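You operate a simulated robot arm through the tools that you are given. There is no shell and no other tool.

Carry out the task below with a simulated robot arm. There is one attempt and no reset: what you move stays moved.

Task
Press the coil on the grey plate to 95 mm and set it on the black mat.
Fine: wind the press back up and leave the grey plate slid out.

It is judged by the outcome, as a careful person would: the job done as asked, and still so three seconds after it is handed in. It fails if anything else is knocked over, pushed out of place, dropped, spilled or broken.

Robot
A 6-joint arm with a fingered hand, fixed in place. Base frame: the origin is at the foot of the arm, x ahead of it, y to its left, z up; the work surface is at about z = 0.82. Units: m, degrees, N and s.
With the tool pointing down near the work surface it reaches from about 0.34 to 0.74 m from the base axis. Its first joint turns from -115.0 to 115.0 degrees. Payload 4 kg.
Tool frame: the origin (TCP) lies between the finger pads and is the grasp point; the fingertips stand 0.026 m ahead of it; z points along the fingers, y is the line along which they close. Largest opening 0.132 m; the body of the gripper starts 0.073 m behind the TCP. The gripper is a hand of 4 fingers: y runs from the thumb to the fingers, the wrist lies at [0, 0, -0.239] in the tool frame, and closing takes about 1.5 s.
Orientation is that of the tool frame in the base frame, as a unit quaternion [w, x, y, z]. With the fingers straight down and closing along the base's y, the tool's x points along the base's -x, its y along +y and its z along -z.

Tools
- The arm moves only by the tool servo_tool. Its argument "plan" is a list that holds one entry, the list of rows, each a list of 6 numbers: the turn, a rotation vector about the tool's x, y, z in rad, then the shift along the tool's x, y, z in m. In form: [[[rx, ry, rz, tx, ty, tz], ...]]. A call has 1 to 20 rows; each row is the pose to reach, as a shift and turn from the pose commanded when the call began, along the tool's axes at that moment. "fingers" is the finger opening in m, from 0 to 0.132, set as the call begins (left out, the last holds). Rows are played at 5 a second. More than 0.05 m and 8.6 degrees between two rows, or a gripper value outside its range, and nothing of the call is played. A pose out of reach is approached as far as the arm can. The call stops where the force on the tool passes 40 N (or 10 N more than at its start, if that is more) or the arm is blocked; 0.2 s more then pass. Each finger travels about 0.153 m/s and halts on what it meets, pressing with about 22 N; the grip force reading is that of the motor and also rises with nothing between the fingers. The clock runs only during rows and for 0.2 s after the last one: add rows that repeat a pose to give the fingers time. The reply holds the time, the measured pose of the TCP, the force on the tool along the base axes, the opening and the grip force, in the units named above and with some noise, with the torque about the TCP (base axes, N m) and any sound that the robot's microphone picked up, and new pictures: "pictures" is both (left out), scene, wrist or none.
- Cameras (640 x 400 px; columns grow to the right, rows downward): "scene" is fixed at [0.0494, 0.5011, 1.4227]; the picture's right is [-0.31, -0.95, 0.00], its down [-0.58, 0.19, -0.79] and it looks along [0.75, -0.25, -0.61] (base axes); focal length 214 px, centre (320, 200). "wrist" rides on the gripper at [0.068, 0.002, -0.097] in the tool frame; the picture's right is [-0.03, 1.00, 0.00], its down [-0.82, -0.02, -0.58] and it looks along [-0.58, -0.01, 0.82] (tool axes); focal length 270 px, centre (320, 200). There is no depth. A picture from a camera that has moved, and an enlarged one, comes with that camera's place and axes in the base frame and with its lens.
- slide_trunk(by): slides the trunk up (or, below 0, down) by that many m; the arm rides with it, the base frame stays. It gives what a move gives, with no picture.
- curl_fingers(finger1, finger2, finger3, thumb_bend): sets how far each is bent, from 0 (flat) to 1 (curled in); at 0.3 the hand is open as for a grip, at 0.7 the pads meet at the TCP. One left out holds its place. A second passes; each finger stops where it meets its share of the squeeze, and holds until it gets a number again. A gripper value or a shape takes the hand back. It gives what a move gives, with no picture; readings hold the bend of each and the force on the fingers (four entries, about 0 where the hand has none), thumb and palm.
- set_grasp(shape): the hand has 4 fingers and takes this shape, open, in about a second: jaw (thumb against the fingers, like two jaws); tri (thumb and two fingers); tip (a fingertip pinch); poke (one finger out to press); point (the index stretched); flat (the hand flat); cup (the hand cupped); fist (a fist). The gripper value then closes the fingers along that shape, each until it touches; the sizes above hold for jaw. It gives what a move gives, with no picture.
- inspect(camera, box): a new picture of the part [left, top, right, bottom] of that camera's present view, enlarged. It takes no simulated time.
- close_job(): hands the job in; it is judged then, once.

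Places have to be worked out from the pictures, the camera data and where the tool is seen. Open the gripper and draw the arm clear of the work before you hand the job in, unless the task says otherwise.

The tools are called after "Emit:" by a JSON object that holds its "name" and its "arguments". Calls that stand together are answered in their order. servo_tool: Moves the arm, as the interface text tells. Its arguments: {"type":"object","properties":{"plan":{"type":"array","items":{"type":"array","items":{"type":"array","items":{"type":"number"}}}},"fingers":{"type":"number"},"pictures":{"type":"string","enum":["both","scene","wrist","none"]}},"required":["plan"]} The other tools are called the same way: slide_trunk (by) slides the trunk up or down; set_grasp (shape) gives the hand a shape; curl_fingers (finger1, finger2, finger3, thumb_bend) moves the fingers one by one; inspect (camera, box) takes an enlarged picture of a part of a camera's view; close_job () hands the job in.

At the start:

```text
clock: 0.0
tcp_pos: [0.3828, 0.2977, 1.2764]
tcp_rot: [0.0, 0.001, 1.0, 0.0]
ft_force: [0.1, -0.9, 0.4]
moment: [0.0, -0.01, 0.01]
opening: 0.1319
grasp_force: 0.1
shape: jaw
bend: [0.3, 0.3, 0.3, 0.3]
finger forces: [0.0, 0.0, 0.1, 0.0, 0.0, 0.0]
trunk travel left (down, up): [-0.9, 0.09]
```

scene: 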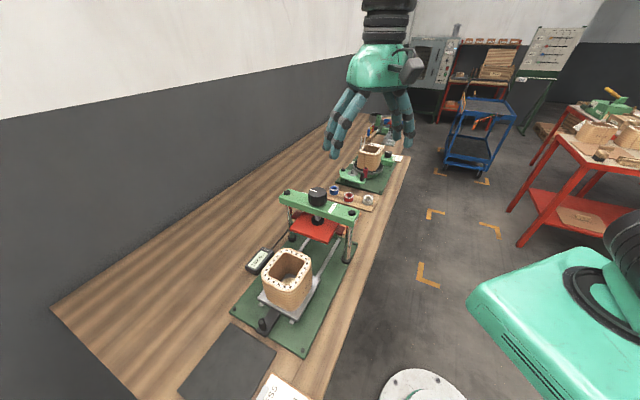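
wrist: 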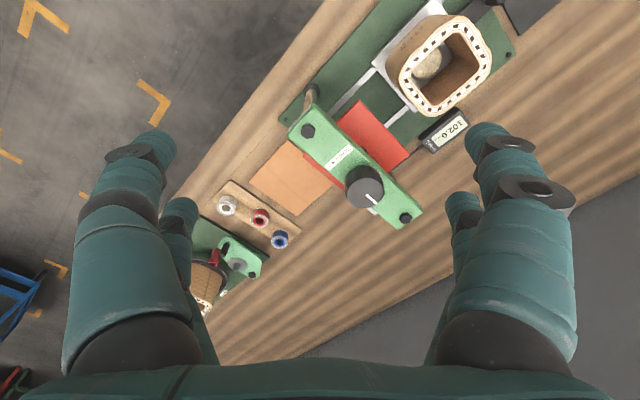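

I see a screw press with a red platen, a coil on a grey sliding plate, a display reading about 102.0, and a black mat in the foreground. I'll look more closely at each part.

Emit:
{"name": "inspect", "arguments": {"camera": "scene", "box": [220, 170, 380, 370]}}

Emit:
{"name": "inspect", "arguments": {"camera": "wrist", "box": [280, 0, 540, 240]}}

Emit:
{"name": "inspect", "arguments": {"camera": "scene", "box": [160, 300, 340, 400]}}

```text
2.00 times, centred on (300, 270) of scene
camera zoom: at [0.0494, 0.5011, 1.4227], right [-0.31, -0.95, 0.0], down [-0.58, 0.19, -0.79], along [0.75, -0.25, -0.61], focal length 429 px, centre (360, 60)
```

zoom: 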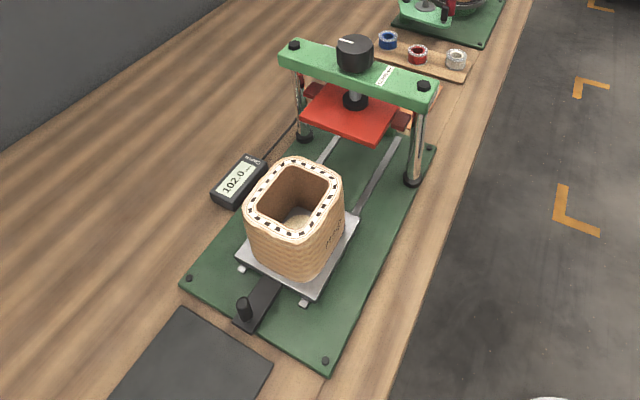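

```text
1.67 times, centred on (410, 120) of wrist
camera zoom: at [0.3137, 0.2984, 1.3742], right [0.03, 1.0, 0.0], down [0.82, -0.02, 0.58], along [0.58, -0.01, -0.82], focal length 450 px, centre (170, 333)
```

zoom: 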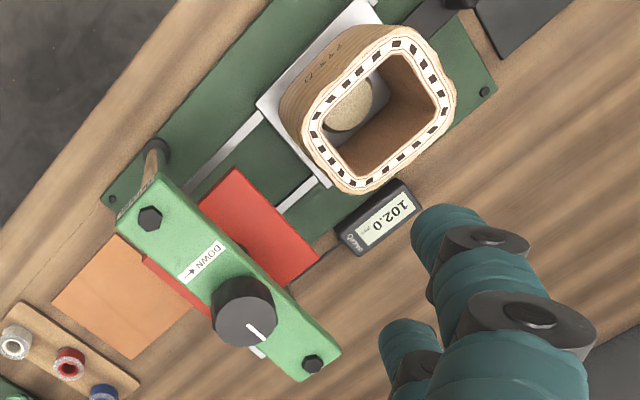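

```text
3.56 times, centred on (250, 350) of scene
camera zoom: at [0.0494, 0.5011, 1.4227], right [-0.31, -0.95, 0.0], down [-0.58, 0.19, -0.79], along [0.75, -0.25, -0.61], focal length 763 px, centre (569, -333)
```

zoom: 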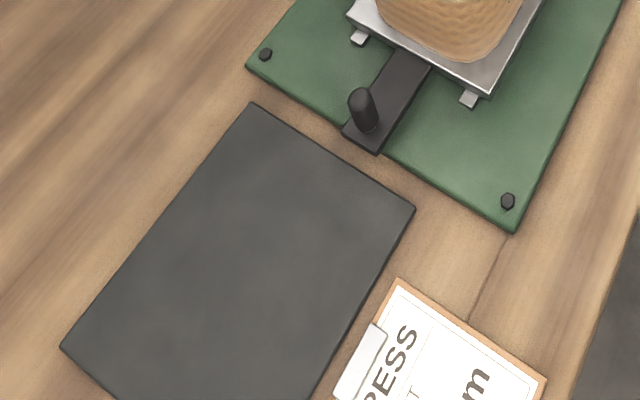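

The display reads 102.0, the knob is at about (0.51, 0.355, 1.07), the coil at about (0.40, 0.475), and the mat at about (0.25, 0.65). There is a note card near the mat that could hold instructions, so I'll turn the wrist camera toward it to read it.

Emit:
{"name": "servo_tool", "arguments": {"plan": [[[0, 0, -0.14, 0.016, 0.005, 0], [0, 0, -0.28, 0.032, 0.01, 0], [0, 0, -0.42, 0.048, 0.015, 0], [0, 0, -0.56, 0.064, 0.02, 0], [0, 0, -0.7, 0.08, 0.025, 0], [0, 0, -0.84, 0.096, 0.03, 0], [0, 0, -0.98, 0.112, 0.035, 0], [0, 0, -1.12, 0.128, 0.04, 0], [0, 0, -1.26, 0.144, 0.045, 0], [0, 0, -1.4, 0.16, 0.05, 0], [0, 0, -1.54, 0.176, 0.055, 0], [0, 0, -1.54, 0.176, 0.055, 0]]]}}

```text
clock: 2.6
tcp_pos: [0.2055, 0.3529, 1.2783]
tcp_rot: [0.0, -0.697, 0.717, 0.001]
ft_force: [-0.2, -0.2, 0.7]
moment: [-0.01, 0.02, 0.0]
opening: 0.1319
grasp_force: 0.1
shape: jaw
bend: [0.3, 0.3, 0.3, 0.3]
finger forces: [0.1, 0.0, 0.0, 0.0, 0.1, 0.1]
trunk travel left (down, up): [-0.9, 0.09]
camera wrist: at [0.2022, 0.2842, 1.3754], right [-1.0, 0.05, 0.0], down [0.04, 0.82, 0.58], along [0.03, 0.58, -0.82], focal length 270 px, centre (320, 200)
```

scene: 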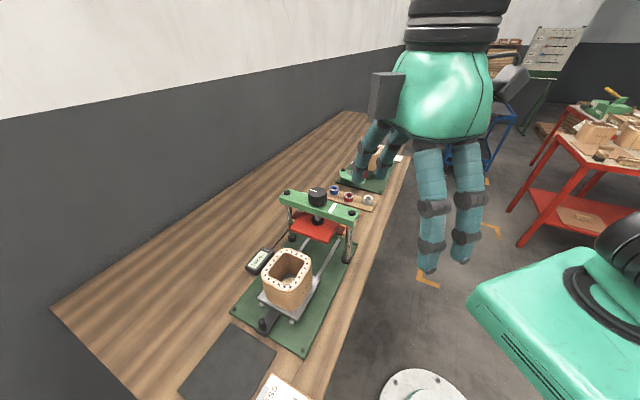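
wrist: 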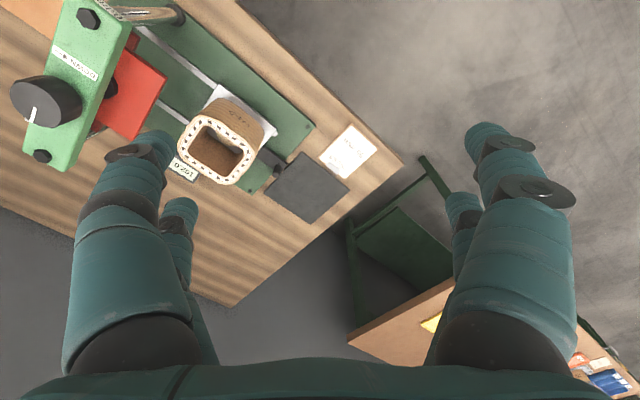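

The card is now in view, so I'll zoom in on it.

Emit:
{"name": "inspect", "arguments": {"camera": "wrist", "box": [300, 110, 400, 190]}}

Emit:
{"name": "inspect", "arguments": {"camera": "wrist", "box": [0, 0, 320, 220]}}

```text
5.00 times, centred on (350, 150) of wrist
camera zoom: at [0.2022, 0.2842, 1.3754], right [-1.0, 0.05, 0.0], down [0.04, 0.82, 0.58], along [0.03, 0.58, -0.82], focal length 1351 px, centre (170, 450)
```

zoom: 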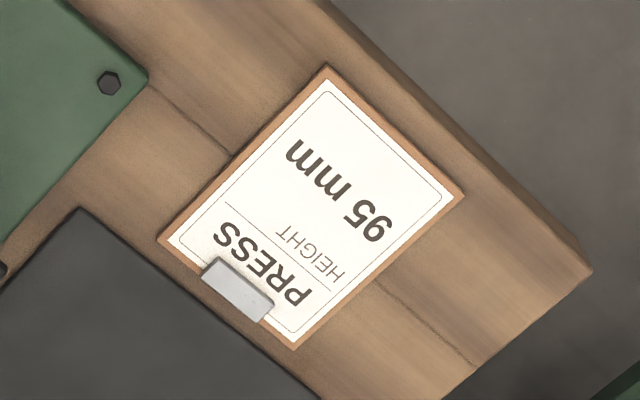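

```text
1.82 times, centred on (160, 110) of wrist
camera zoom: at [0.2022, 0.2842, 1.3754], right [-1.0, 0.05, 0.0], down [0.04, 0.82, 0.58], along [0.03, 0.58, -0.82], focal length 491 px, centre (611, 364)
```

zoom: 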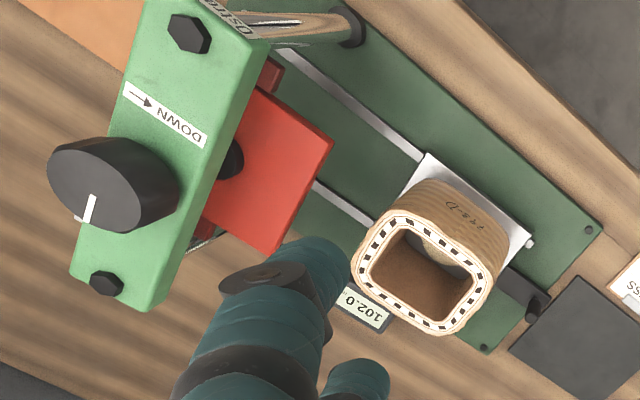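

The card says press height 95 mm. I'll zoom in on the coil marking, the display and the knob for more detail.

Emit:
{"name": "inspect", "arguments": {"camera": "wrist", "box": [170, 70, 290, 200]}}

Emit:
{"name": "inspect", "arguments": {"camera": "wrist", "box": [0, 0, 170, 170]}}

Emit:
{"name": "inspect", "arguments": {"camera": "scene", "box": [270, 175, 370, 275]}}

Emit:
{"name": "inspect", "arguments": {"camera": "scene", "box": [230, 230, 350, 345]}}

```text
3.08 times, centred on (230, 135) of wrist
camera zoom: at [0.2022, 0.2842, 1.3754], right [-1.0, 0.05, 0.0], down [0.04, 0.82, 0.58], along [0.03, 0.58, -0.82], focal length 832 px, centre (597, 400)
```

zoom: 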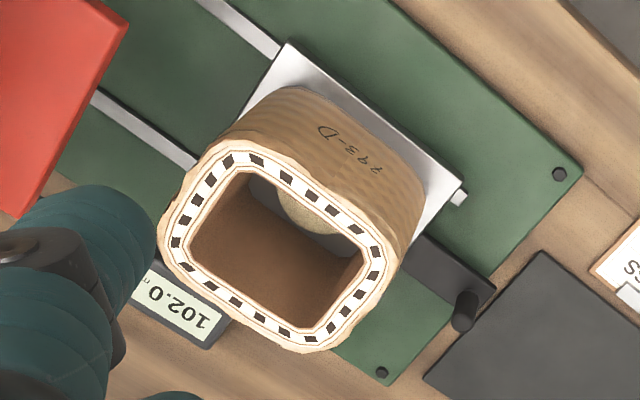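

```text
2.35 times, centred on (85, 85) of wrist
camera zoom: at [0.2022, 0.2842, 1.3754], right [-1.0, 0.05, 0.0], down [0.04, 0.82, 0.58], along [0.03, 0.58, -0.82], focal length 636 px, centre (873, 471)
```

zoom: 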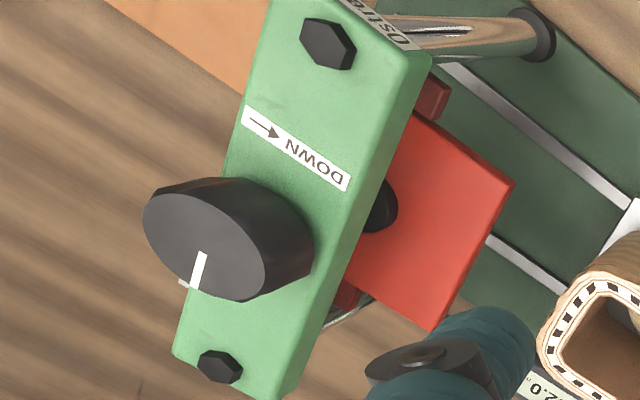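

```text
4.00 times, centred on (320, 225) of scene
camera zoom: at [0.0494, 0.5011, 1.4227], right [-0.31, -0.95, 0.0], down [-0.58, 0.19, -0.79], along [0.75, -0.25, -0.61], focal length 858 px, centre (320, 100)
```

zoom: 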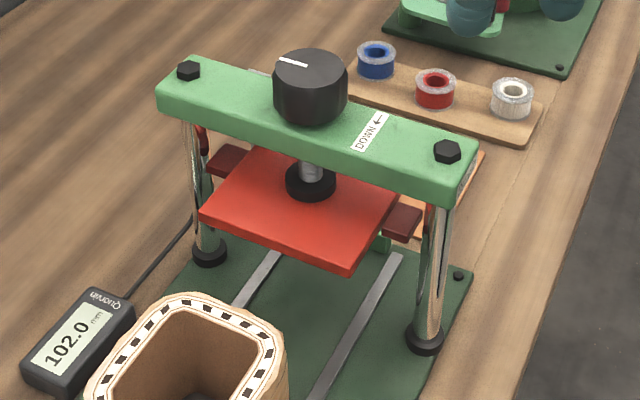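

```text
3.48 times, centred on (290, 288) of scene
camera zoom: at [0.0494, 0.5011, 1.4227], right [-0.31, -0.95, 0.0], down [-0.58, 0.19, -0.79], along [0.75, -0.25, -0.61], focal length 746 px, centre (424, -104)
```

zoom: 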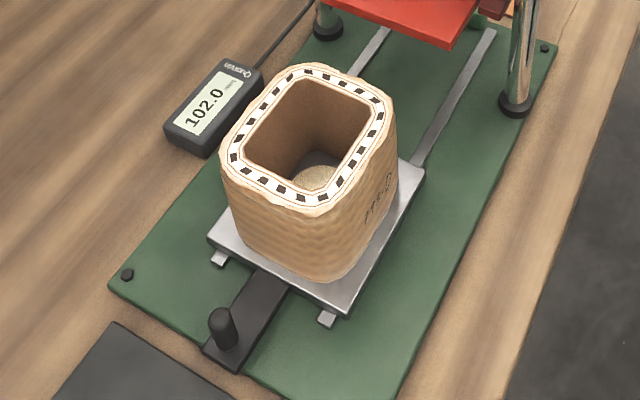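

I want to read the arrow on the "DOWN" label, since it gives the direction to turn the knob.

Emit:
{"name": "inspect", "arguments": {"camera": "scene", "box": [350, 195, 380, 217]}}

Emit:
{"name": "inspect", "arguments": {"camera": "scene", "box": [320, 195, 350, 220]}}

Emit:
{"name": "inspect", "arguments": {"camera": "wrist", "box": [45, 30, 105, 90]}}

```text
16.00 times, centred on (365, 206) of scene
camera zoom: at [0.0494, 0.5011, 1.4227], right [-0.31, -0.95, 0.0], down [-0.58, 0.19, -0.79], along [0.75, -0.25, -0.61], focal length 3432 px, centre (-400, 104)
```

zoom: 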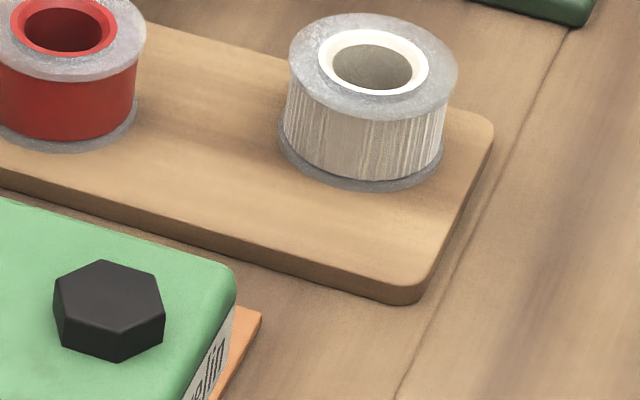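

```text
16.00 times, centred on (335, 208) of scene
camera zoom: at [0.0494, 0.5011, 1.4227], right [-0.31, -0.95, 0.0], down [-0.58, 0.19, -0.79], along [0.75, -0.25, -0.61], focal length 3432 px, centre (80, 80)
```

zoom: 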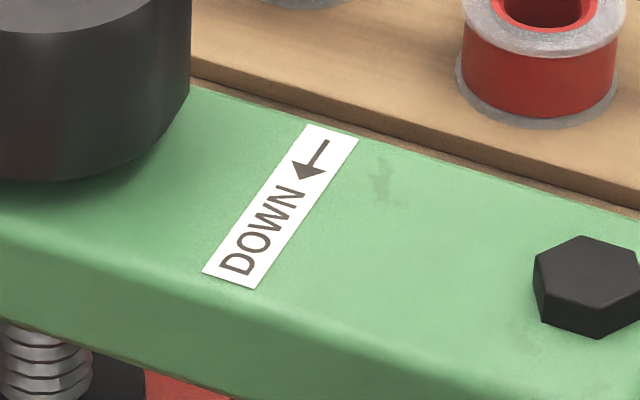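

```text
6.67 times, centred on (75, 60) of wrist
camera zoom: at [0.2022, 0.2842, 1.3754], right [-1.0, 0.05, 0.0], down [0.04, 0.82, 0.58], along [0.03, 0.58, -0.82], focal length 1802 px, centre (1953, 1133)
```

zoom: 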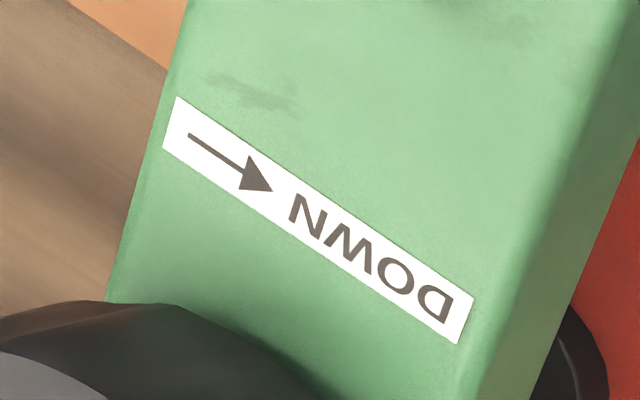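

The DOWN arrow points toward the coil side, on the label's side of the knob. That makes DOWN clockwise seen from above, which is +rz of the tool. The knob is at about (0.516, 0.352), with its top at z≈1.071 and the beam top at 1.040. I'll hover over the handle peg at about (0.305, 0.558), with the fingers closing across the slide axis.

Emit:
{"name": "servo_tool", "arguments": {"plan": [[[0, 0, 0.137, -0.0122, -0.0055, 0.0105], [0, 0, 0.274, -0.0244, -0.011, 0.021], [0, 0, 0.411, -0.0367, -0.0165, 0.0315], [0, 0, 0.548, -0.0489, -0.022, 0.042], [0, 0, 0.685, -0.0611, -0.0275, 0.0525], [0, 0, 0.822, -0.0733, -0.033, 0.063], [0, 0, 0.959, -0.0856, -0.0385, 0.0735], [0, 0, 1.096, -0.0978, -0.044, 0.084], [0, 0, 1.233, -0.11, -0.0495, 0.0945], [0, 0, 1.37, -0.1222, -0.055, 0.105], [0, 0, 1.507, -0.1345, -0.0605, 0.1155], [0, 0, 1.644, -0.1467, -0.066, 0.126], [0, 0, 1.781, -0.1589, -0.0715, 0.1365], [0, 0, 1.918, -0.1711, -0.077, 0.147], [0, 0, 2.055, -0.1834, -0.0825, 0.1575], [0, 0, 2.192, -0.1956, -0.088, 0.168], [0, 0, 2.328, -0.2078, -0.0936, 0.1785], [0, 0, 2.328, -0.2078, -0.0936, 0.1785]]]}}

```text
clock: 6.4
tcp_pos: [0.3057, 0.5557, 1.0983]
tcp_rot: [0.0, 0.385, 0.923, 0.0]
ft_force: [-1.0, -0.1, -0.8]
moment: [-0.01, 0.0, -0.03]
opening: 0.1319
grasp_force: 0.1
shape: jaw
bend: [0.3, 0.3, 0.3, 0.3]
finger forces: [0.0, 0.1, 0.0, 0.0, 0.0, 0.0]
trunk travel left (down, up): [-0.9, 0.09]
camera wrist: at [0.2597, 0.6051, 1.1962], right [0.73, 0.69, 0.0], down [0.56, -0.59, 0.58], along [0.4, -0.42, -0.82], focal length 270 px, centre (320, 200)
```

scene: 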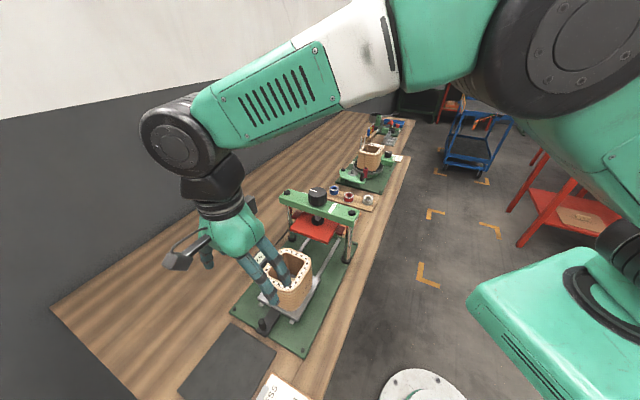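
wrist: 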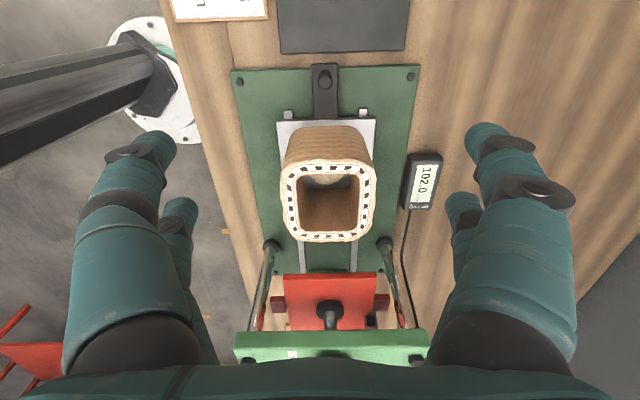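

The hand is aligned with the press axis. I'll zoom in on the peg and coil to refine their positions.

Emit:
{"name": "inspect", "arguments": {"camera": "wrist", "box": [270, 50, 370, 130]}}

Emit:
{"name": "inspect", "arguments": {"camera": "wrist", "box": [220, 50, 460, 250]}}

Emit:
{"name": "inspect", "arguments": {"camera": "wrist", "box": [220, 230, 450, 374]}}

```text
5.00 times, centred on (320, 90) of wrist
camera zoom: at [0.2597, 0.6051, 1.1962], right [0.73, 0.69, 0.0], down [0.56, -0.59, 0.58], along [0.4, -0.42, -0.82], focal length 1351 px, centre (320, 750)
```

zoom: 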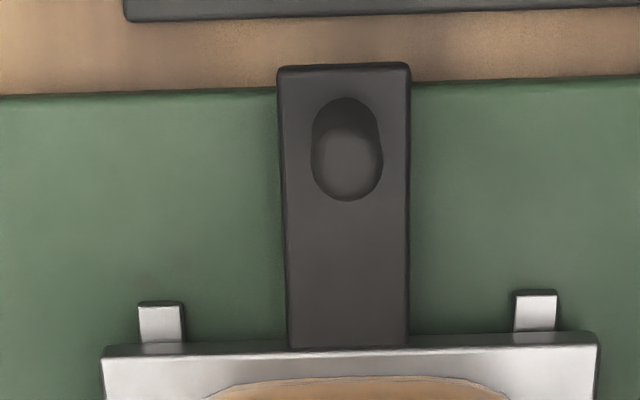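

```text
2.00 times, centred on (340, 150) of wrist
camera zoom: at [0.2597, 0.6051, 1.1962], right [0.73, 0.69, 0.0], down [0.56, -0.59, 0.58], along [0.4, -0.42, -0.82], focal length 541 px, centre (280, 300)
```

zoom: 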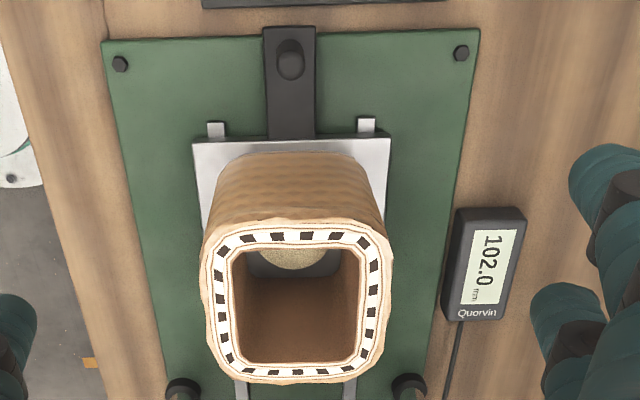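

```text
2.78 times, centred on (335, 302) of wrist
camera zoom: at [0.2597, 0.6051, 1.1962], right [0.73, 0.69, 0.0], down [0.56, -0.59, 0.58], along [0.4, -0.42, -0.82], focal length 751 px, centre (278, -83)
```

zoom: 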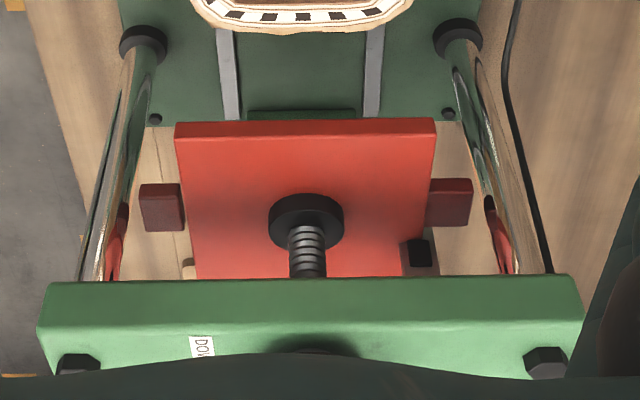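

The peg is at about (0.310, 0.561), with its top at z≈0.88. The coil is centred at about (0.396, 0.477) with its top at z≈0.932, and it is about 0.11 m wide. I'll come down partway over the peg and check.

Emit:
{"name": "servo_tool", "arguments": {"plan": [[[0, 0, 0, 0.0, 0.003, 0.034], [0, 0, 0, 0.0007, 0.0068, 0.068], [0, 0, 0, 0.0007, 0.0068, 0.1], [0, 0, 0, 0.0007, 0.0068, 0.13], [0, 0, 0, 0.0007, 0.0068, 0.158], [0, 0, 0, 0.0007, 0.0068, 0.158]]], "fingers": 0.09}}

```text
clock: 7.8
tcp_pos: [0.3094, 0.5614, 0.9381]
tcp_rot: [0.0, 0.384, 0.923, 0.0]
ft_force: [-0.3, 0.0, -0.5]
moment: [0.0, 0.01, -0.05]
opening: 0.0903
grasp_force: 0.1
shape: jaw
bend: [0.68, 0.68, 0.68, 0.6]
finger forces: [0.0, 0.0, 0.0, 0.1, 0.0, 0.0]
trunk travel left (down, up): [-0.9, 0.09]
camera wrist: at [0.2616, 0.6113, 1.0358], right [0.73, 0.69, 0.0], down [0.56, -0.59, 0.58], along [0.4, -0.42, -0.82], focal length 270 px, centre (320, 200)
```

scene: 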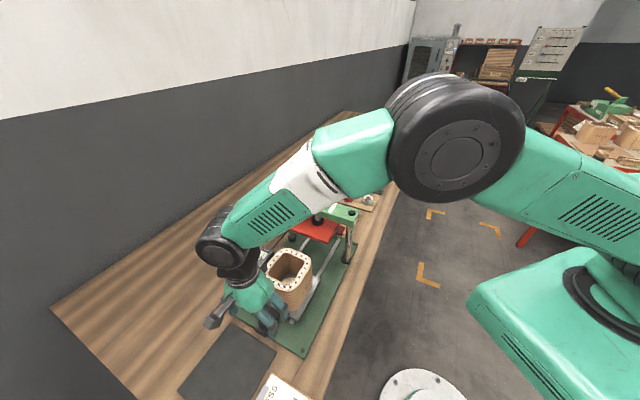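
wrist: 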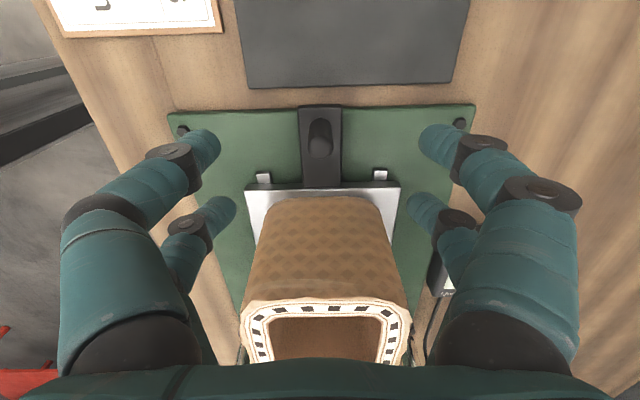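

The peg sits centred between the finger pairs. I'll come down so the fingertips stand just above the bar, then close around the peg.

Emit:
{"name": "servo_tool", "arguments": {"plan": [[[0, 0, 0, 0, 0, 0.02], [0, 0, 0, 0, 0, 0.04], [0, 0, 0, 0, 0, 0.055], [0, 0, 0, 0, 0, 0.06], [0, 0, 0, 0, 0, 0.06]]], "fingers": 0.09, "pictures": "wrist"}}

Emit:
{"name": "servo_tool", "arguments": {"plan": [[[0, 0, 0, 0, 0, 0], [0, 0, 0, 0, 0, 0], [0, 0, 0, 0, 0, 0], [0, 0, 0, 0, 0, 0], [0, 0, 0, 0, 0, 0], [0, 0, 0, 0, 0, 0], [0, 0, 0, 0, 0, 0], [0, 0, 0, 0, 0, 0]]], "fingers": 0.0}}

```text
clock: 9.0
tcp_pos: [0.3086, 0.5601, 0.8791]
tcp_rot: [0.0, 0.384, 0.923, 0.0]
ft_force: [0.4, 0.0, -0.6]
moment: [-0.01, 0.0, 0.0]
opening: 0.0899
grasp_force: 0.0
shape: jaw
bend: [0.68, 0.68, 0.68, 0.6]
finger forces: [0.0, 0.0, 0.1, 0.1, 0.1, 0.0]
trunk travel left (down, up): [-0.9, 0.09]
camera wrist: at [0.2629, 0.6103, 0.9765], right [0.73, 0.69, 0.0], down [0.56, -0.59, 0.58], along [0.4, -0.42, -0.82], focal length 270 px, centre (320, 200)
```

wrist: 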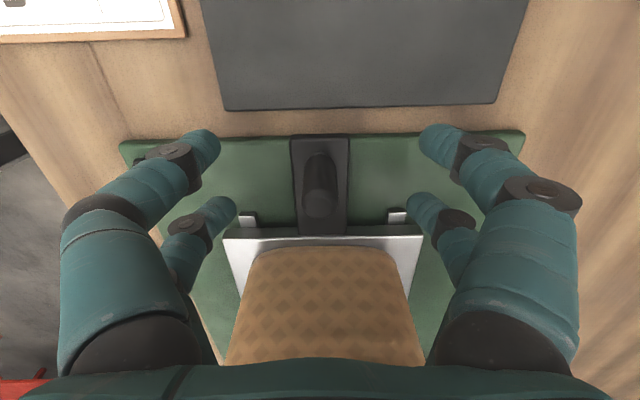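

```text
clock: 10.8
tcp_pos: [0.3087, 0.5617, 0.8798]
tcp_rot: [0.0, 0.384, 0.923, 0.0]
ft_force: [-1.0, -0.2, 0.0]
moment: [-0.05, 0.0, 0.0]
opening: 0.0001
grasp_force: 21.9
shape: jaw
bend: [0.63, 0.64, 0.64, 0.7]
finger forces: [0.1, 0.0, 0.1, 0.0, 0.1, 0.0]
trunk travel left (down, up): [-0.9, 0.09]
camera wrist: at [0.2629, 0.6103, 0.9767], right [0.73, 0.69, 0.0], down [0.56, -0.59, 0.58], along [0.4, -0.42, -0.82], focal length 270 px, centre (320, 200)
```

scene: 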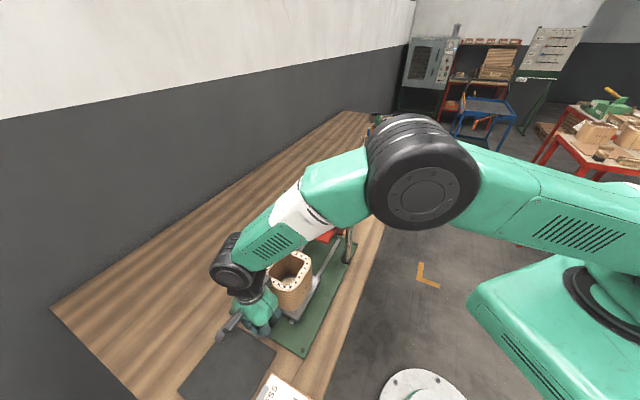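
wrist: 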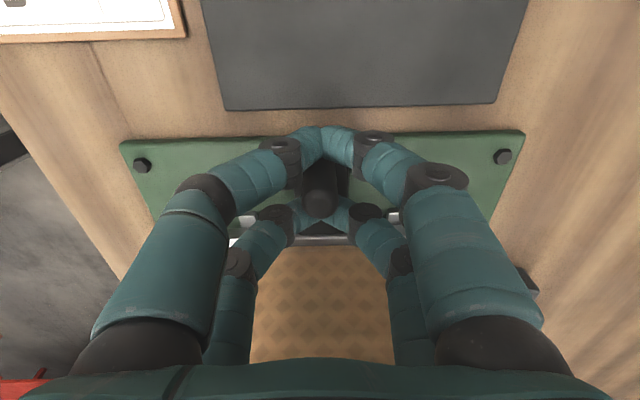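

The peg is caged between the two finger pairs. I'll push the plate toward the press along tool -x, at a gentle pace for the first 0.10 m.

Emit:
{"name": "servo_tool", "arguments": {"plan": [[[0, 0, 0, -0.004, 0, 0], [0, 0, 0, -0.01, 0, 0], [0, 0, 0, -0.018, 0, 0], [0, 0, 0, -0.027, 0, 0], [0, 0, 0, -0.036, 0, 0], [0, 0, 0, -0.045, 0, 0], [0, 0, 0, -0.054, 0, 0], [0, 0, 0, -0.063, 0, 0], [0, 0, 0, -0.072, 0, 0], [0, 0, 0, -0.081, 0, 0], [0, 0, 0, -0.089, 0, 0], [0, 0, 0, -0.095, 0, 0], [0, 0, 0, -0.099, 0, 0], [0, 0, 0, -0.1, 0, 0]]]}}

```text
clock: 13.8
tcp_pos: [0.3804, 0.4905, 0.8796]
tcp_rot: [0.0, 0.384, 0.923, 0.0]
ft_force: [-1.1, 0.4, -0.7]
moment: [0.0, 0.01, 0.01]
opening: 0.0
grasp_force: 22.1
shape: jaw
bend: [0.63, 0.64, 0.64, 0.7]
finger forces: [0.0, 0.1, 0.0, 0.0, 0.0, 0.0]
trunk travel left (down, up): [-0.9, 0.09]
camera wrist: at [0.3342, 0.5405, 0.9779], right [0.73, 0.69, 0.0], down [0.56, -0.59, 0.58], along [0.4, -0.42, -0.82], focal length 270 px, centre (320, 200)
```

scene: 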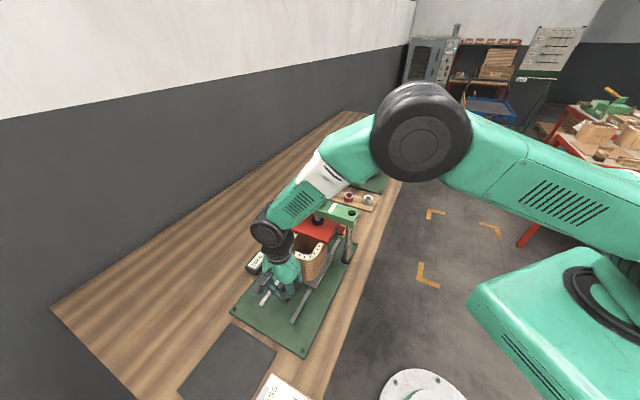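
wrist: 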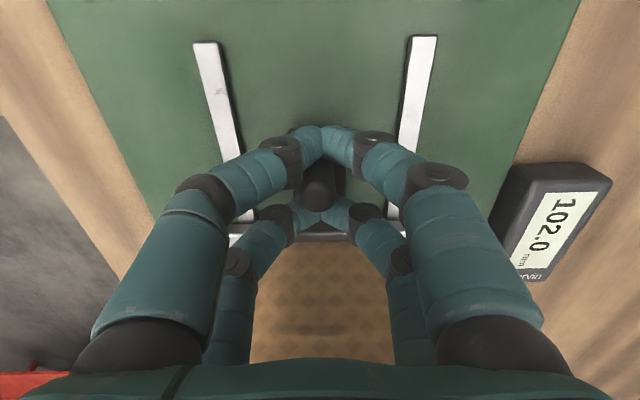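

The plate slides freely with the coil on it. I'll check the clearance between the coil top and the platen before pushing further.

Emit:
{"name": "inspect", "arguments": {"camera": "scene", "box": [240, 180, 370, 310]}}

```text
3.08 times, centred on (305, 245) of scene
camera zoom: at [0.0494, 0.5011, 1.4227], right [-0.31, -0.95, 0.0], down [-0.58, 0.19, -0.79], along [0.75, -0.25, -0.61], focal length 660 px, centre (366, 62)
```

zoom: 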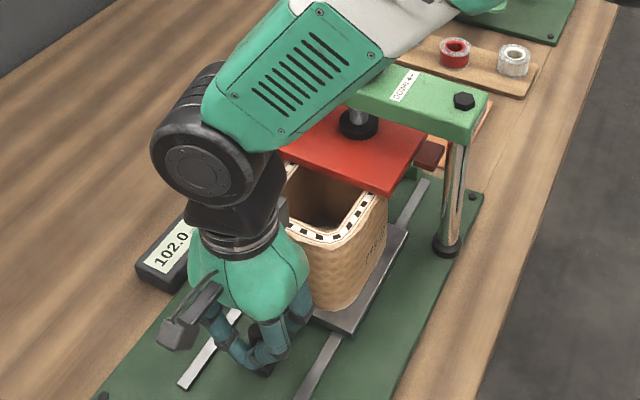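

There is visible clearance and the coil is entering under the platen. I'll keep pushing more slowly, then check again.

Emit:
{"name": "servo_tool", "arguments": {"plan": [[[0, 0, 0, -0.004, 0, 0], [0, 0, 0, -0.009, 0, 0], [0, 0, 0, -0.015, 0, 0], [0, 0, 0, -0.021, 0, 0], [0, 0, 0, -0.027, 0, 0], [0, 0, 0, -0.033, 0, 0], [0, 0, 0, -0.039, 0, 0], [0, 0, 0, -0.044, 0, 0], [0, 0, 0, -0.048, 0, 0], [0, 0, 0, -0.05, 0, 0], [0, 0, 0, -0.05, 0, 0]]]}}

Emit:
{"name": "inspect", "arguments": {"camera": "scene", "box": [250, 180, 370, 300]}}

```text
clock: 16.2
tcp_pos: [0.4154, 0.4549, 0.88]
tcp_rot: [0.0, 0.385, 0.923, 0.001]
ft_force: [-1.3, 0.9, 1.5]
moment: [0.05, 0.06, 0.03]
opening: 0.0
grasp_force: 22.1
shape: jaw
bend: [0.63, 0.64, 0.64, 0.7]
finger forces: [0.0, 0.1, 0.0, 0.1, 0.1, 0.0]
trunk travel left (down, up): [-0.9, 0.09]
camera wrist: at [0.3694, 0.5056, 0.9766], right [0.73, 0.69, 0.0], down [0.56, -0.59, 0.58], along [0.4, -0.42, -0.82], focal length 270 px, centre (320, 200)
```

scene: 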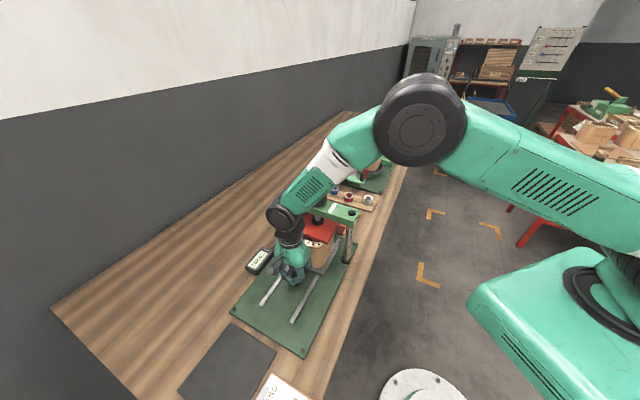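
wrist: 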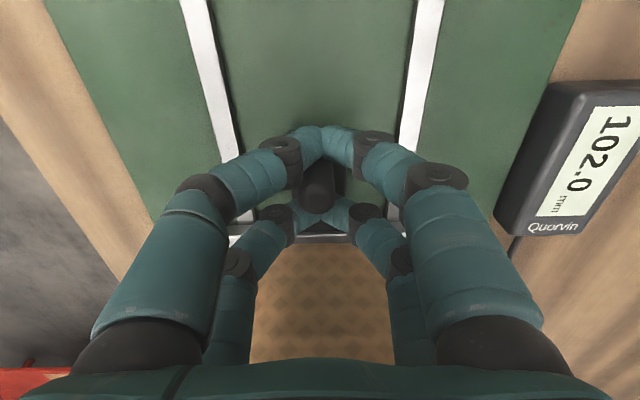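

```text
3.33 times, centred on (310, 240) of scene
camera zoom: at [0.0494, 0.5011, 1.4227], right [-0.31, -0.95, 0.0], down [-0.58, 0.19, -0.79], along [0.75, -0.25, -0.61], focal length 715 px, centre (353, 67)
```

zoom: 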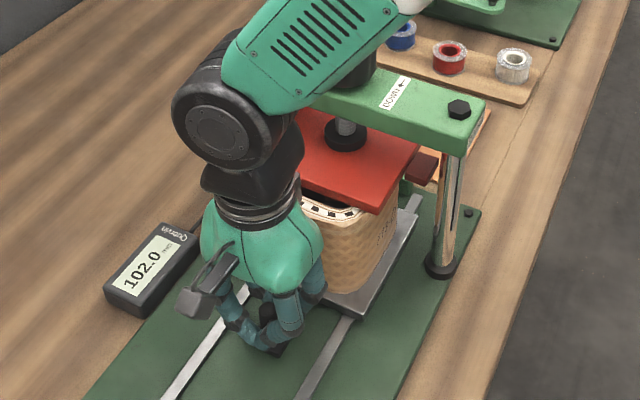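

Force is low and all is well, with roughly 24 mm to go. I'll continue at 3 mm per row until the stop or the target.

Emit:
{"name": "servo_tool", "arguments": {"plan": [[[0, 0, 0, -0.003, 0, 0], [0, 0, 0, -0.006, 0, 0], [0, 0, 0, -0.009, 0, 0], [0, 0, 0, -0.012, 0, 0], [0, 0, 0, -0.015, 0, 0], [0, 0, 0, -0.018, 0, 0], [0, 0, 0, -0.02, 0, 0], [0, 0, 0, -0.022, 0, 0], [0, 0, 0, -0.022, 0, 0]]]}}

Emit:
{"name": "inspect", "arguments": {"camera": "scene", "box": [250, 180, 370, 300]}}

```text
clock: 18.2
tcp_pos: [0.4326, 0.4385, 0.8791]
tcp_rot: [0.0, 0.384, 0.923, 0.001]
ft_force: [-1.1, 0.3, -0.4]
moment: [0.02, -0.02, 0.02]
opening: 0.0
grasp_force: 21.9
shape: jaw
bend: [0.63, 0.64, 0.64, 0.7]
finger forces: [0.1, 0.1, 0.0, 0.1, 0.1, 0.1]
trunk travel left (down, up): [-0.9, 0.09]
camera wrist: at [0.3847, 0.4897, 0.9777], right [0.73, 0.69, 0.0], down [0.56, -0.59, 0.58], along [0.4, -0.42, -0.82], focal length 270 px, centre (320, 200)
```

scene: 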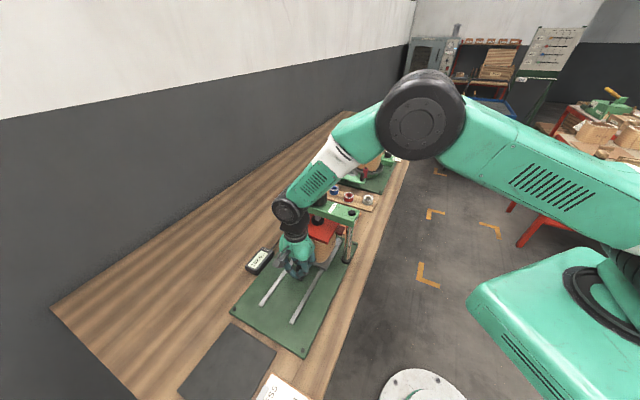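
wrist: 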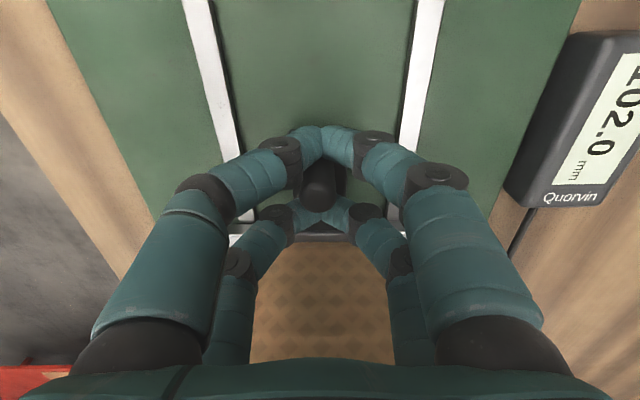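

```text
3.33 times, centred on (310, 240) of scene
camera zoom: at [0.0494, 0.5011, 1.4227], right [-0.31, -0.95, 0.0], down [-0.58, 0.19, -0.79], along [0.75, -0.25, -0.61], focal length 715 px, centre (353, 67)
```

zoom: 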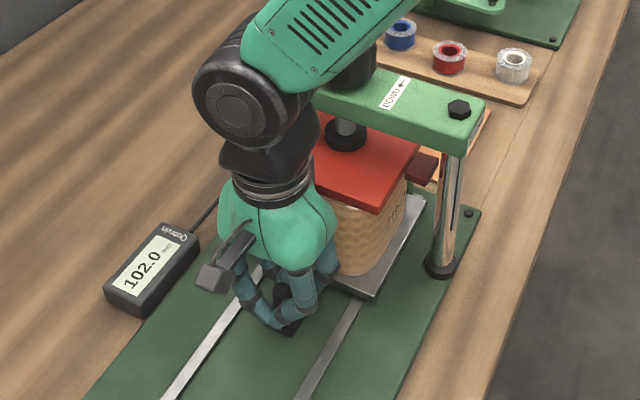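

No stop reached yet and the coil still isn't fully centred under the platen. There is a green stop block at the rear of the rails, so I'll keep going slowly until it makes contact.

Emit:
{"name": "servo_tool", "arguments": {"plan": [[[0, 0, 0, -0.002, 0, 0], [0, 0, 0, -0.004, 0, 0], [0, 0, 0, -0.006, 0, 0], [0, 0, 0, -0.008, 0, 0], [0, 0, 0, -0.01, 0, 0], [0, 0, 0, -0.012, 0, 0], [0, 0, 0, -0.012, 0, 0]]]}}

Emit:
{"name": "inspect", "arguments": {"camera": "scene", "box": [250, 180, 370, 300]}}

```text
clock: 19.8
tcp_pos: [0.438, 0.4328, 0.8799]
tcp_rot: [0.001, 0.383, 0.924, -0.001]
ft_force: [-16.1, 18.3, 0.5]
moment: [0.36, 0.29, 0.0]
opening: 0.0
grasp_force: 21.6
shape: jaw
bend: [0.63, 0.64, 0.64, 0.7]
finger forces: [0.0, 0.0, 0.0, 0.0, 0.1, 0.0]
trunk travel left (down, up): [-0.9, 0.09]
camera wrist: at [0.3911, 0.4832, 0.9776], right [0.73, 0.69, 0.0], down [0.56, -0.59, 0.58], along [0.4, -0.42, -0.82], focal length 270 px, centre (320, 200)
```

scene: 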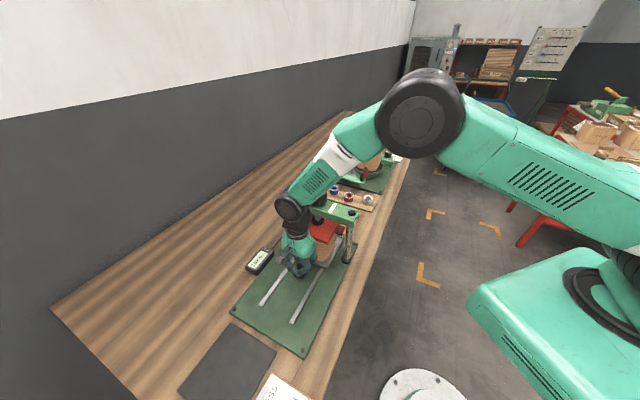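
wrist: 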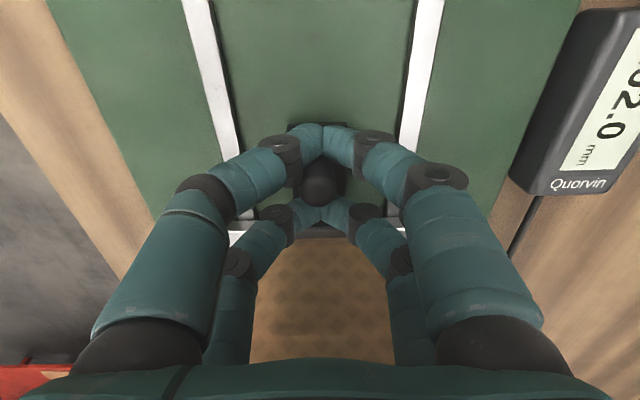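

```text
3.33 times, centred on (310, 240) of scene
camera zoom: at [0.0494, 0.5011, 1.4227], right [-0.31, -0.95, 0.0], down [-0.58, 0.19, -0.79], along [0.75, -0.25, -0.61], focal length 715 px, centre (353, 67)
```

zoom: 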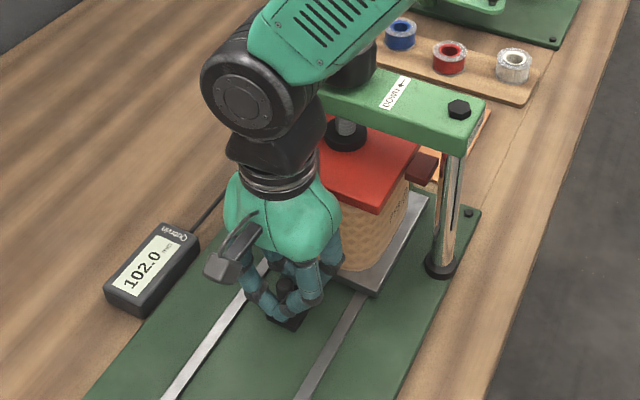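

The force along the slide axis rose to about 24 N, so the plate is against its stop. I'll back off slightly to release the load, open the fingers and lift away.

Emit:
{"name": "servo_tool", "arguments": {"plan": [[[0, 0, 0, 0.003, 0, 0], [0, 0, 0, 0.004, 0, 0], [0, 0, 0, 0.004, 0, 0]]], "pictures": "none"}}

Emit:
{"name": "servo_tool", "arguments": {"plan": [[[0, 0, 0, 0, 0, 0], [0, 0, 0, 0, 0, 0], [0, 0, 0, 0, 0, 0], [0, 0, 0, 0, 0, 0], [0, 0, 0, 0, 0, 0], [0, 0, 0, 0, 0, -0.01], [0, 0, 0, 0, 0, -0.03], [0, 0, 0, 0, 0, -0.06], [0, 0, 0, 0.01, 0, -0.1], [0, 0, 0, 0.02, 0, -0.14], [0, 0, 0, 0.03, 0, -0.18], [0, 0, 0, 0.03, 0, -0.22], [0, 0, 0, 0.03, 0, -0.26], [0, 0, 0, 0.03, 0, -0.26]]], "fingers": 0.07}}

```text
clock: 20.6
tcp_pos: [0.4372, 0.434, 0.8793]
tcp_rot: [0.001, 0.384, 0.923, 0.0]
ft_force: [-6.3, 5.3, 0.0]
moment: [0.1, 0.13, 0.03]
opening: 0.0003
grasp_force: 22.0
shape: jaw
bend: [0.63, 0.64, 0.64, 0.7]
finger forces: [0.0, 0.0, 0.0, 0.0, 0.1, 0.0]
trunk travel left (down, up): [-0.9, 0.09]
```

```text
clock: 23.6
tcp_pos: [0.4153, 0.4552, 1.1401]
tcp_rot: [0.0, 0.384, 0.923, -0.002]
ft_force: [0.7, 0.3, -0.3]
moment: [0.0, -0.02, -0.03]
opening: 0.0698
grasp_force: 0.0
shape: jaw
bend: [0.72, 0.72, 0.72, 0.7]
finger forces: [0.1, 0.1, 0.1, 0.0, 0.1, 0.1]
trunk travel left (down, up): [-0.9, 0.09]
camera wrist: at [0.368, 0.5055, 1.2369], right [0.73, 0.69, 0.0], down [0.56, -0.59, 0.58], along [0.4, -0.42, -0.82], focal length 270 px, centre (320, 200)
```

scene: 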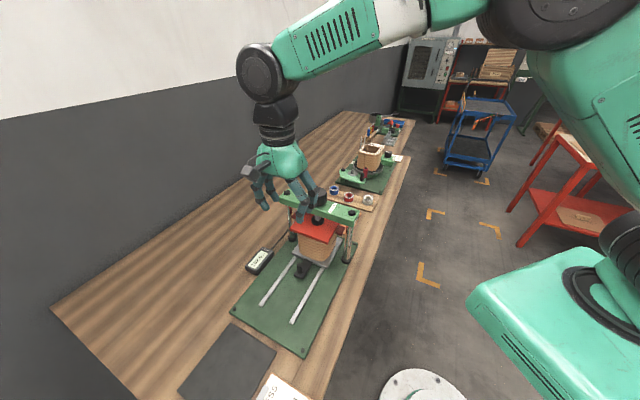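
wrist: 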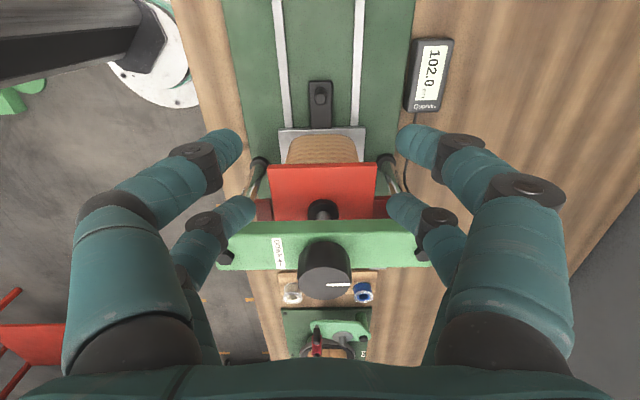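

The plate is in and the hand is free. I'll zoom in on the press to check the coil's centring and get a precise knob position.

Emit:
{"name": "inspect", "arguments": {"camera": "wrist", "box": [210, 60, 450, 210]}}

Emit:
{"name": "inspect", "arguments": {"camera": "wrist", "box": [250, 210, 410, 320]}}

Emit:
{"name": "inspect", "arguments": {"camera": "scene", "box": [260, 180, 370, 290]}}

```text
2.67 times, centred on (330, 135) of wrist
camera zoom: at [0.368, 0.5055, 1.2369], right [0.73, 0.69, 0.0], down [0.56, -0.59, 0.58], along [0.4, -0.42, -0.82], focal length 721 px, centre (293, 373)
```

zoom: 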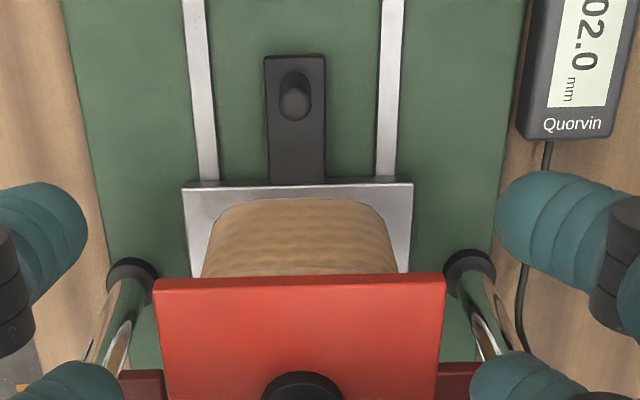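

```text
3.64 times, centred on (330, 265) of wrist
camera zoom: at [0.368, 0.5055, 1.2369], right [0.73, 0.69, 0.0], down [0.56, -0.59, 0.58], along [0.4, -0.42, -0.82], focal length 983 px, centre (284, -36)
```

zoom: 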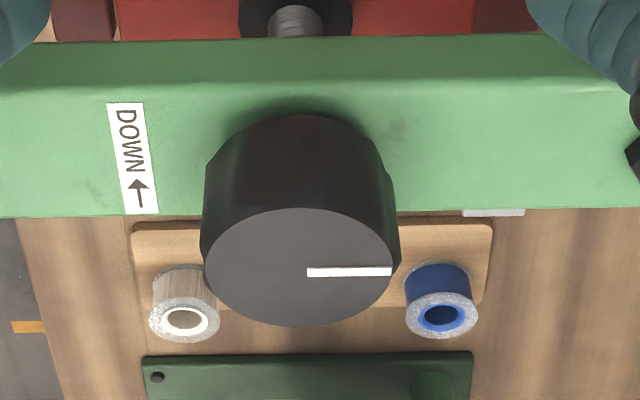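

```text
3.64 times, centred on (315, 235) of scene
camera zoom: at [0.0494, 0.5011, 1.4227], right [-0.31, -0.95, 0.0], down [-0.58, 0.19, -0.79], along [0.75, -0.25, -0.61], focal length 780 px, centre (338, 73)
```

zoom: 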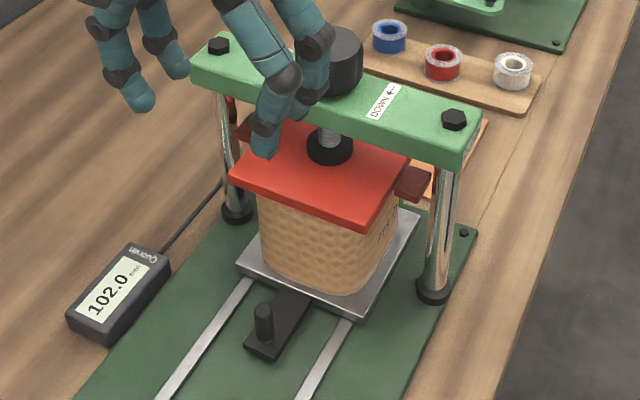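

The coil sits squarely under the platen. The knob axis is at about (0.517, 0.352), top at z≈1.071. I'll move above the knob while winding the wrist back (-rz), which leaves room to turn +rz for DOWN.

Emit:
{"name": "servo_tool", "arguments": {"plan": [[[0, 0, -0.14, -0.03, 0, -0.01], [0, 0, -0.28, -0.06, 0, -0.01], [0, 0, -0.42, -0.09, 0, -0.01], [0, 0, -0.56, -0.12, 0, -0.01], [0, 0, -0.7, -0.1449, -0.0007, -0.01], [0, 0, -0.84, -0.1449, -0.0007, -0.01], [0, 0, -0.98, -0.1449, -0.0007, -0.01], [0, 0, -1.12, -0.1449, -0.0007, -0.01], [0, 0, -1.26, -0.1449, -0.0007, -0.01], [0, 0, -1.4, -0.1449, -0.0007, -0.01], [0, 0, -1.54, -0.1449, -0.0007, -0.01], [0, 0, -1.68, -0.1449, -0.0007, -0.01], [0, 0, -1.82, -0.1449, -0.0007, -0.01], [0, 0, -1.96, -0.1449, -0.0007, -0.01], [0, 0, -2.1, -0.1449, -0.0007, -0.01], [0, 0, -2.24, -0.1449, -0.0007, -0.01], [0, 0, -2.38, -0.1449, -0.0007, -0.01], [0, 0, -2.52, -0.1449, -0.0007, -0.01], [0, 0, -2.66, -0.1449, -0.0007, -0.01], [0, 0, -2.8, -0.1449, -0.0007, -0.01]]], "fingers": 0.1}}

```text
clock: 27.8
tcp_pos: [0.5174, 0.3525, 1.1496]
tcp_rot: [0.0, 0.845, -0.534, 0.0]
ft_force: [0.1, 0.7, 0.5]
moment: [-0.01, 0.0, 0.0]
opening: 0.0999
grasp_force: 0.1
shape: jaw
bend: [0.63, 0.63, 0.63, 0.5]
finger forces: [0.0, 0.0, 0.0, 0.0, 0.0, 0.0]
trunk travel left (down, up): [-0.9, 0.09]
camera wrist: at [0.5455, 0.2899, 1.2476], right [-0.91, -0.41, 0.0], down [-0.33, 0.75, 0.58], along [-0.23, 0.53, -0.82], focal length 270 px, centre (320, 200)
```

scene: 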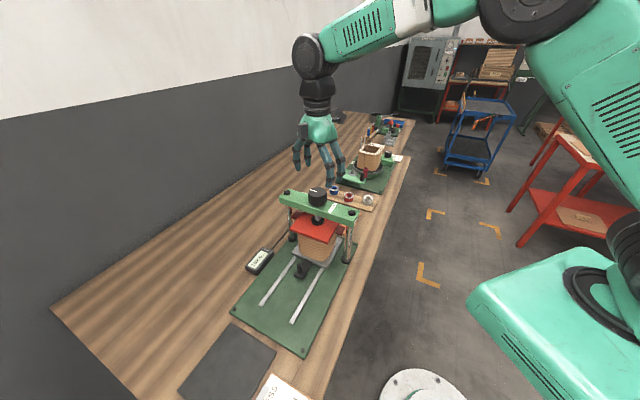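
wrist: 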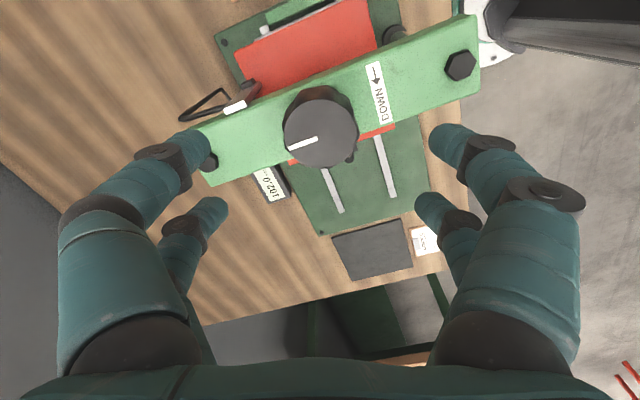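

The hand is centred over the knob at (0.5174, 0.3525), yaw about 115°. I'll descend to put the fingertips about 6 mm above the beam, around the knob, and check.

Emit:
{"name": "servo_tool", "arguments": {"plan": [[[0, 0, 0, 0, 0, 0.02], [0, 0, 0, 0, 0, 0.04], [0, 0, 0, 0, 0, 0.06], [0, 0, 0, 0, 0, 0.072], [0, 0, 0, 0, 0, 0.077], [0, 0, 0, 0, 0, 0.077]]], "fingers": 0.1}}

Emit:
{"name": "inspect", "arguments": {"camera": "scene", "box": [260, 150, 380, 260]}}

```text
clock: 29.2
tcp_pos: [0.5165, 0.3526, 1.0727]
tcp_rot: [0.0, 0.845, -0.535, 0.0]
ft_force: [0.1, 0.9, 1.0]
moment: [-0.01, 0.0, 0.01]
opening: 0.0995
grasp_force: 0.0
shape: jaw
bend: [0.63, 0.63, 0.63, 0.5]
finger forces: [0.1, 0.0, 0.0, 0.1, 0.0, 0.0]
trunk travel left (down, up): [-0.9, 0.09]
camera wrist: at [0.5448, 0.2904, 1.1702], right [-0.91, -0.4, 0.0], down [-0.33, 0.75, 0.58], along [-0.23, 0.53, -0.82], focal length 270 px, centre (320, 200)
```

scene: 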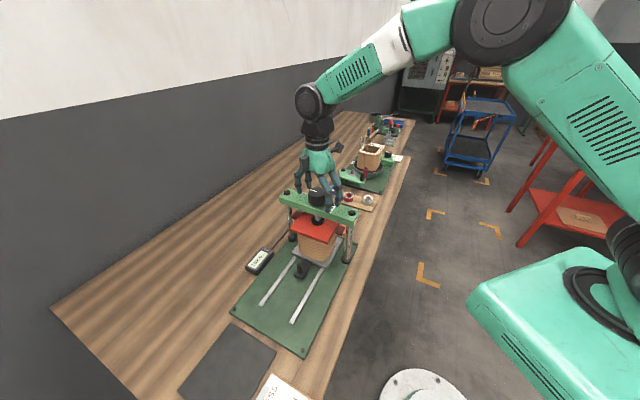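
wrist: 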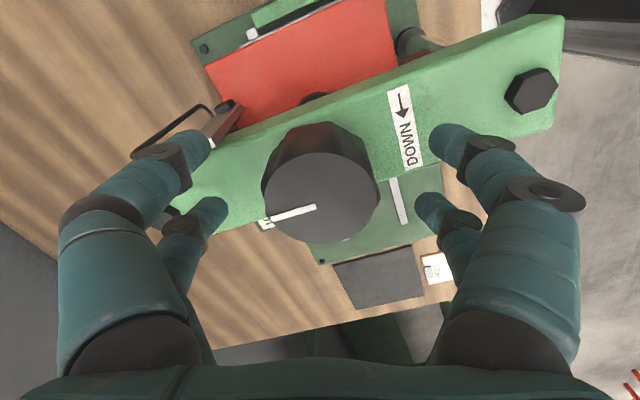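

```text
3.64 times, centred on (320, 205) of scene
camera zoom: at [0.0494, 0.5011, 1.4227], right [-0.31, -0.95, 0.0], down [-0.58, 0.19, -0.79], along [0.75, -0.25, -0.61], focal length 780 px, centre (320, 182)
```

zoom: 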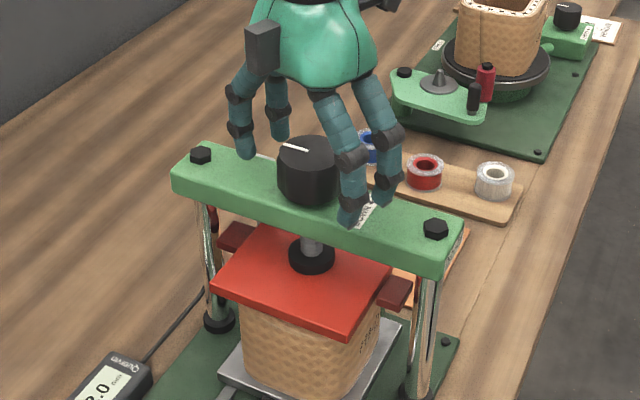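

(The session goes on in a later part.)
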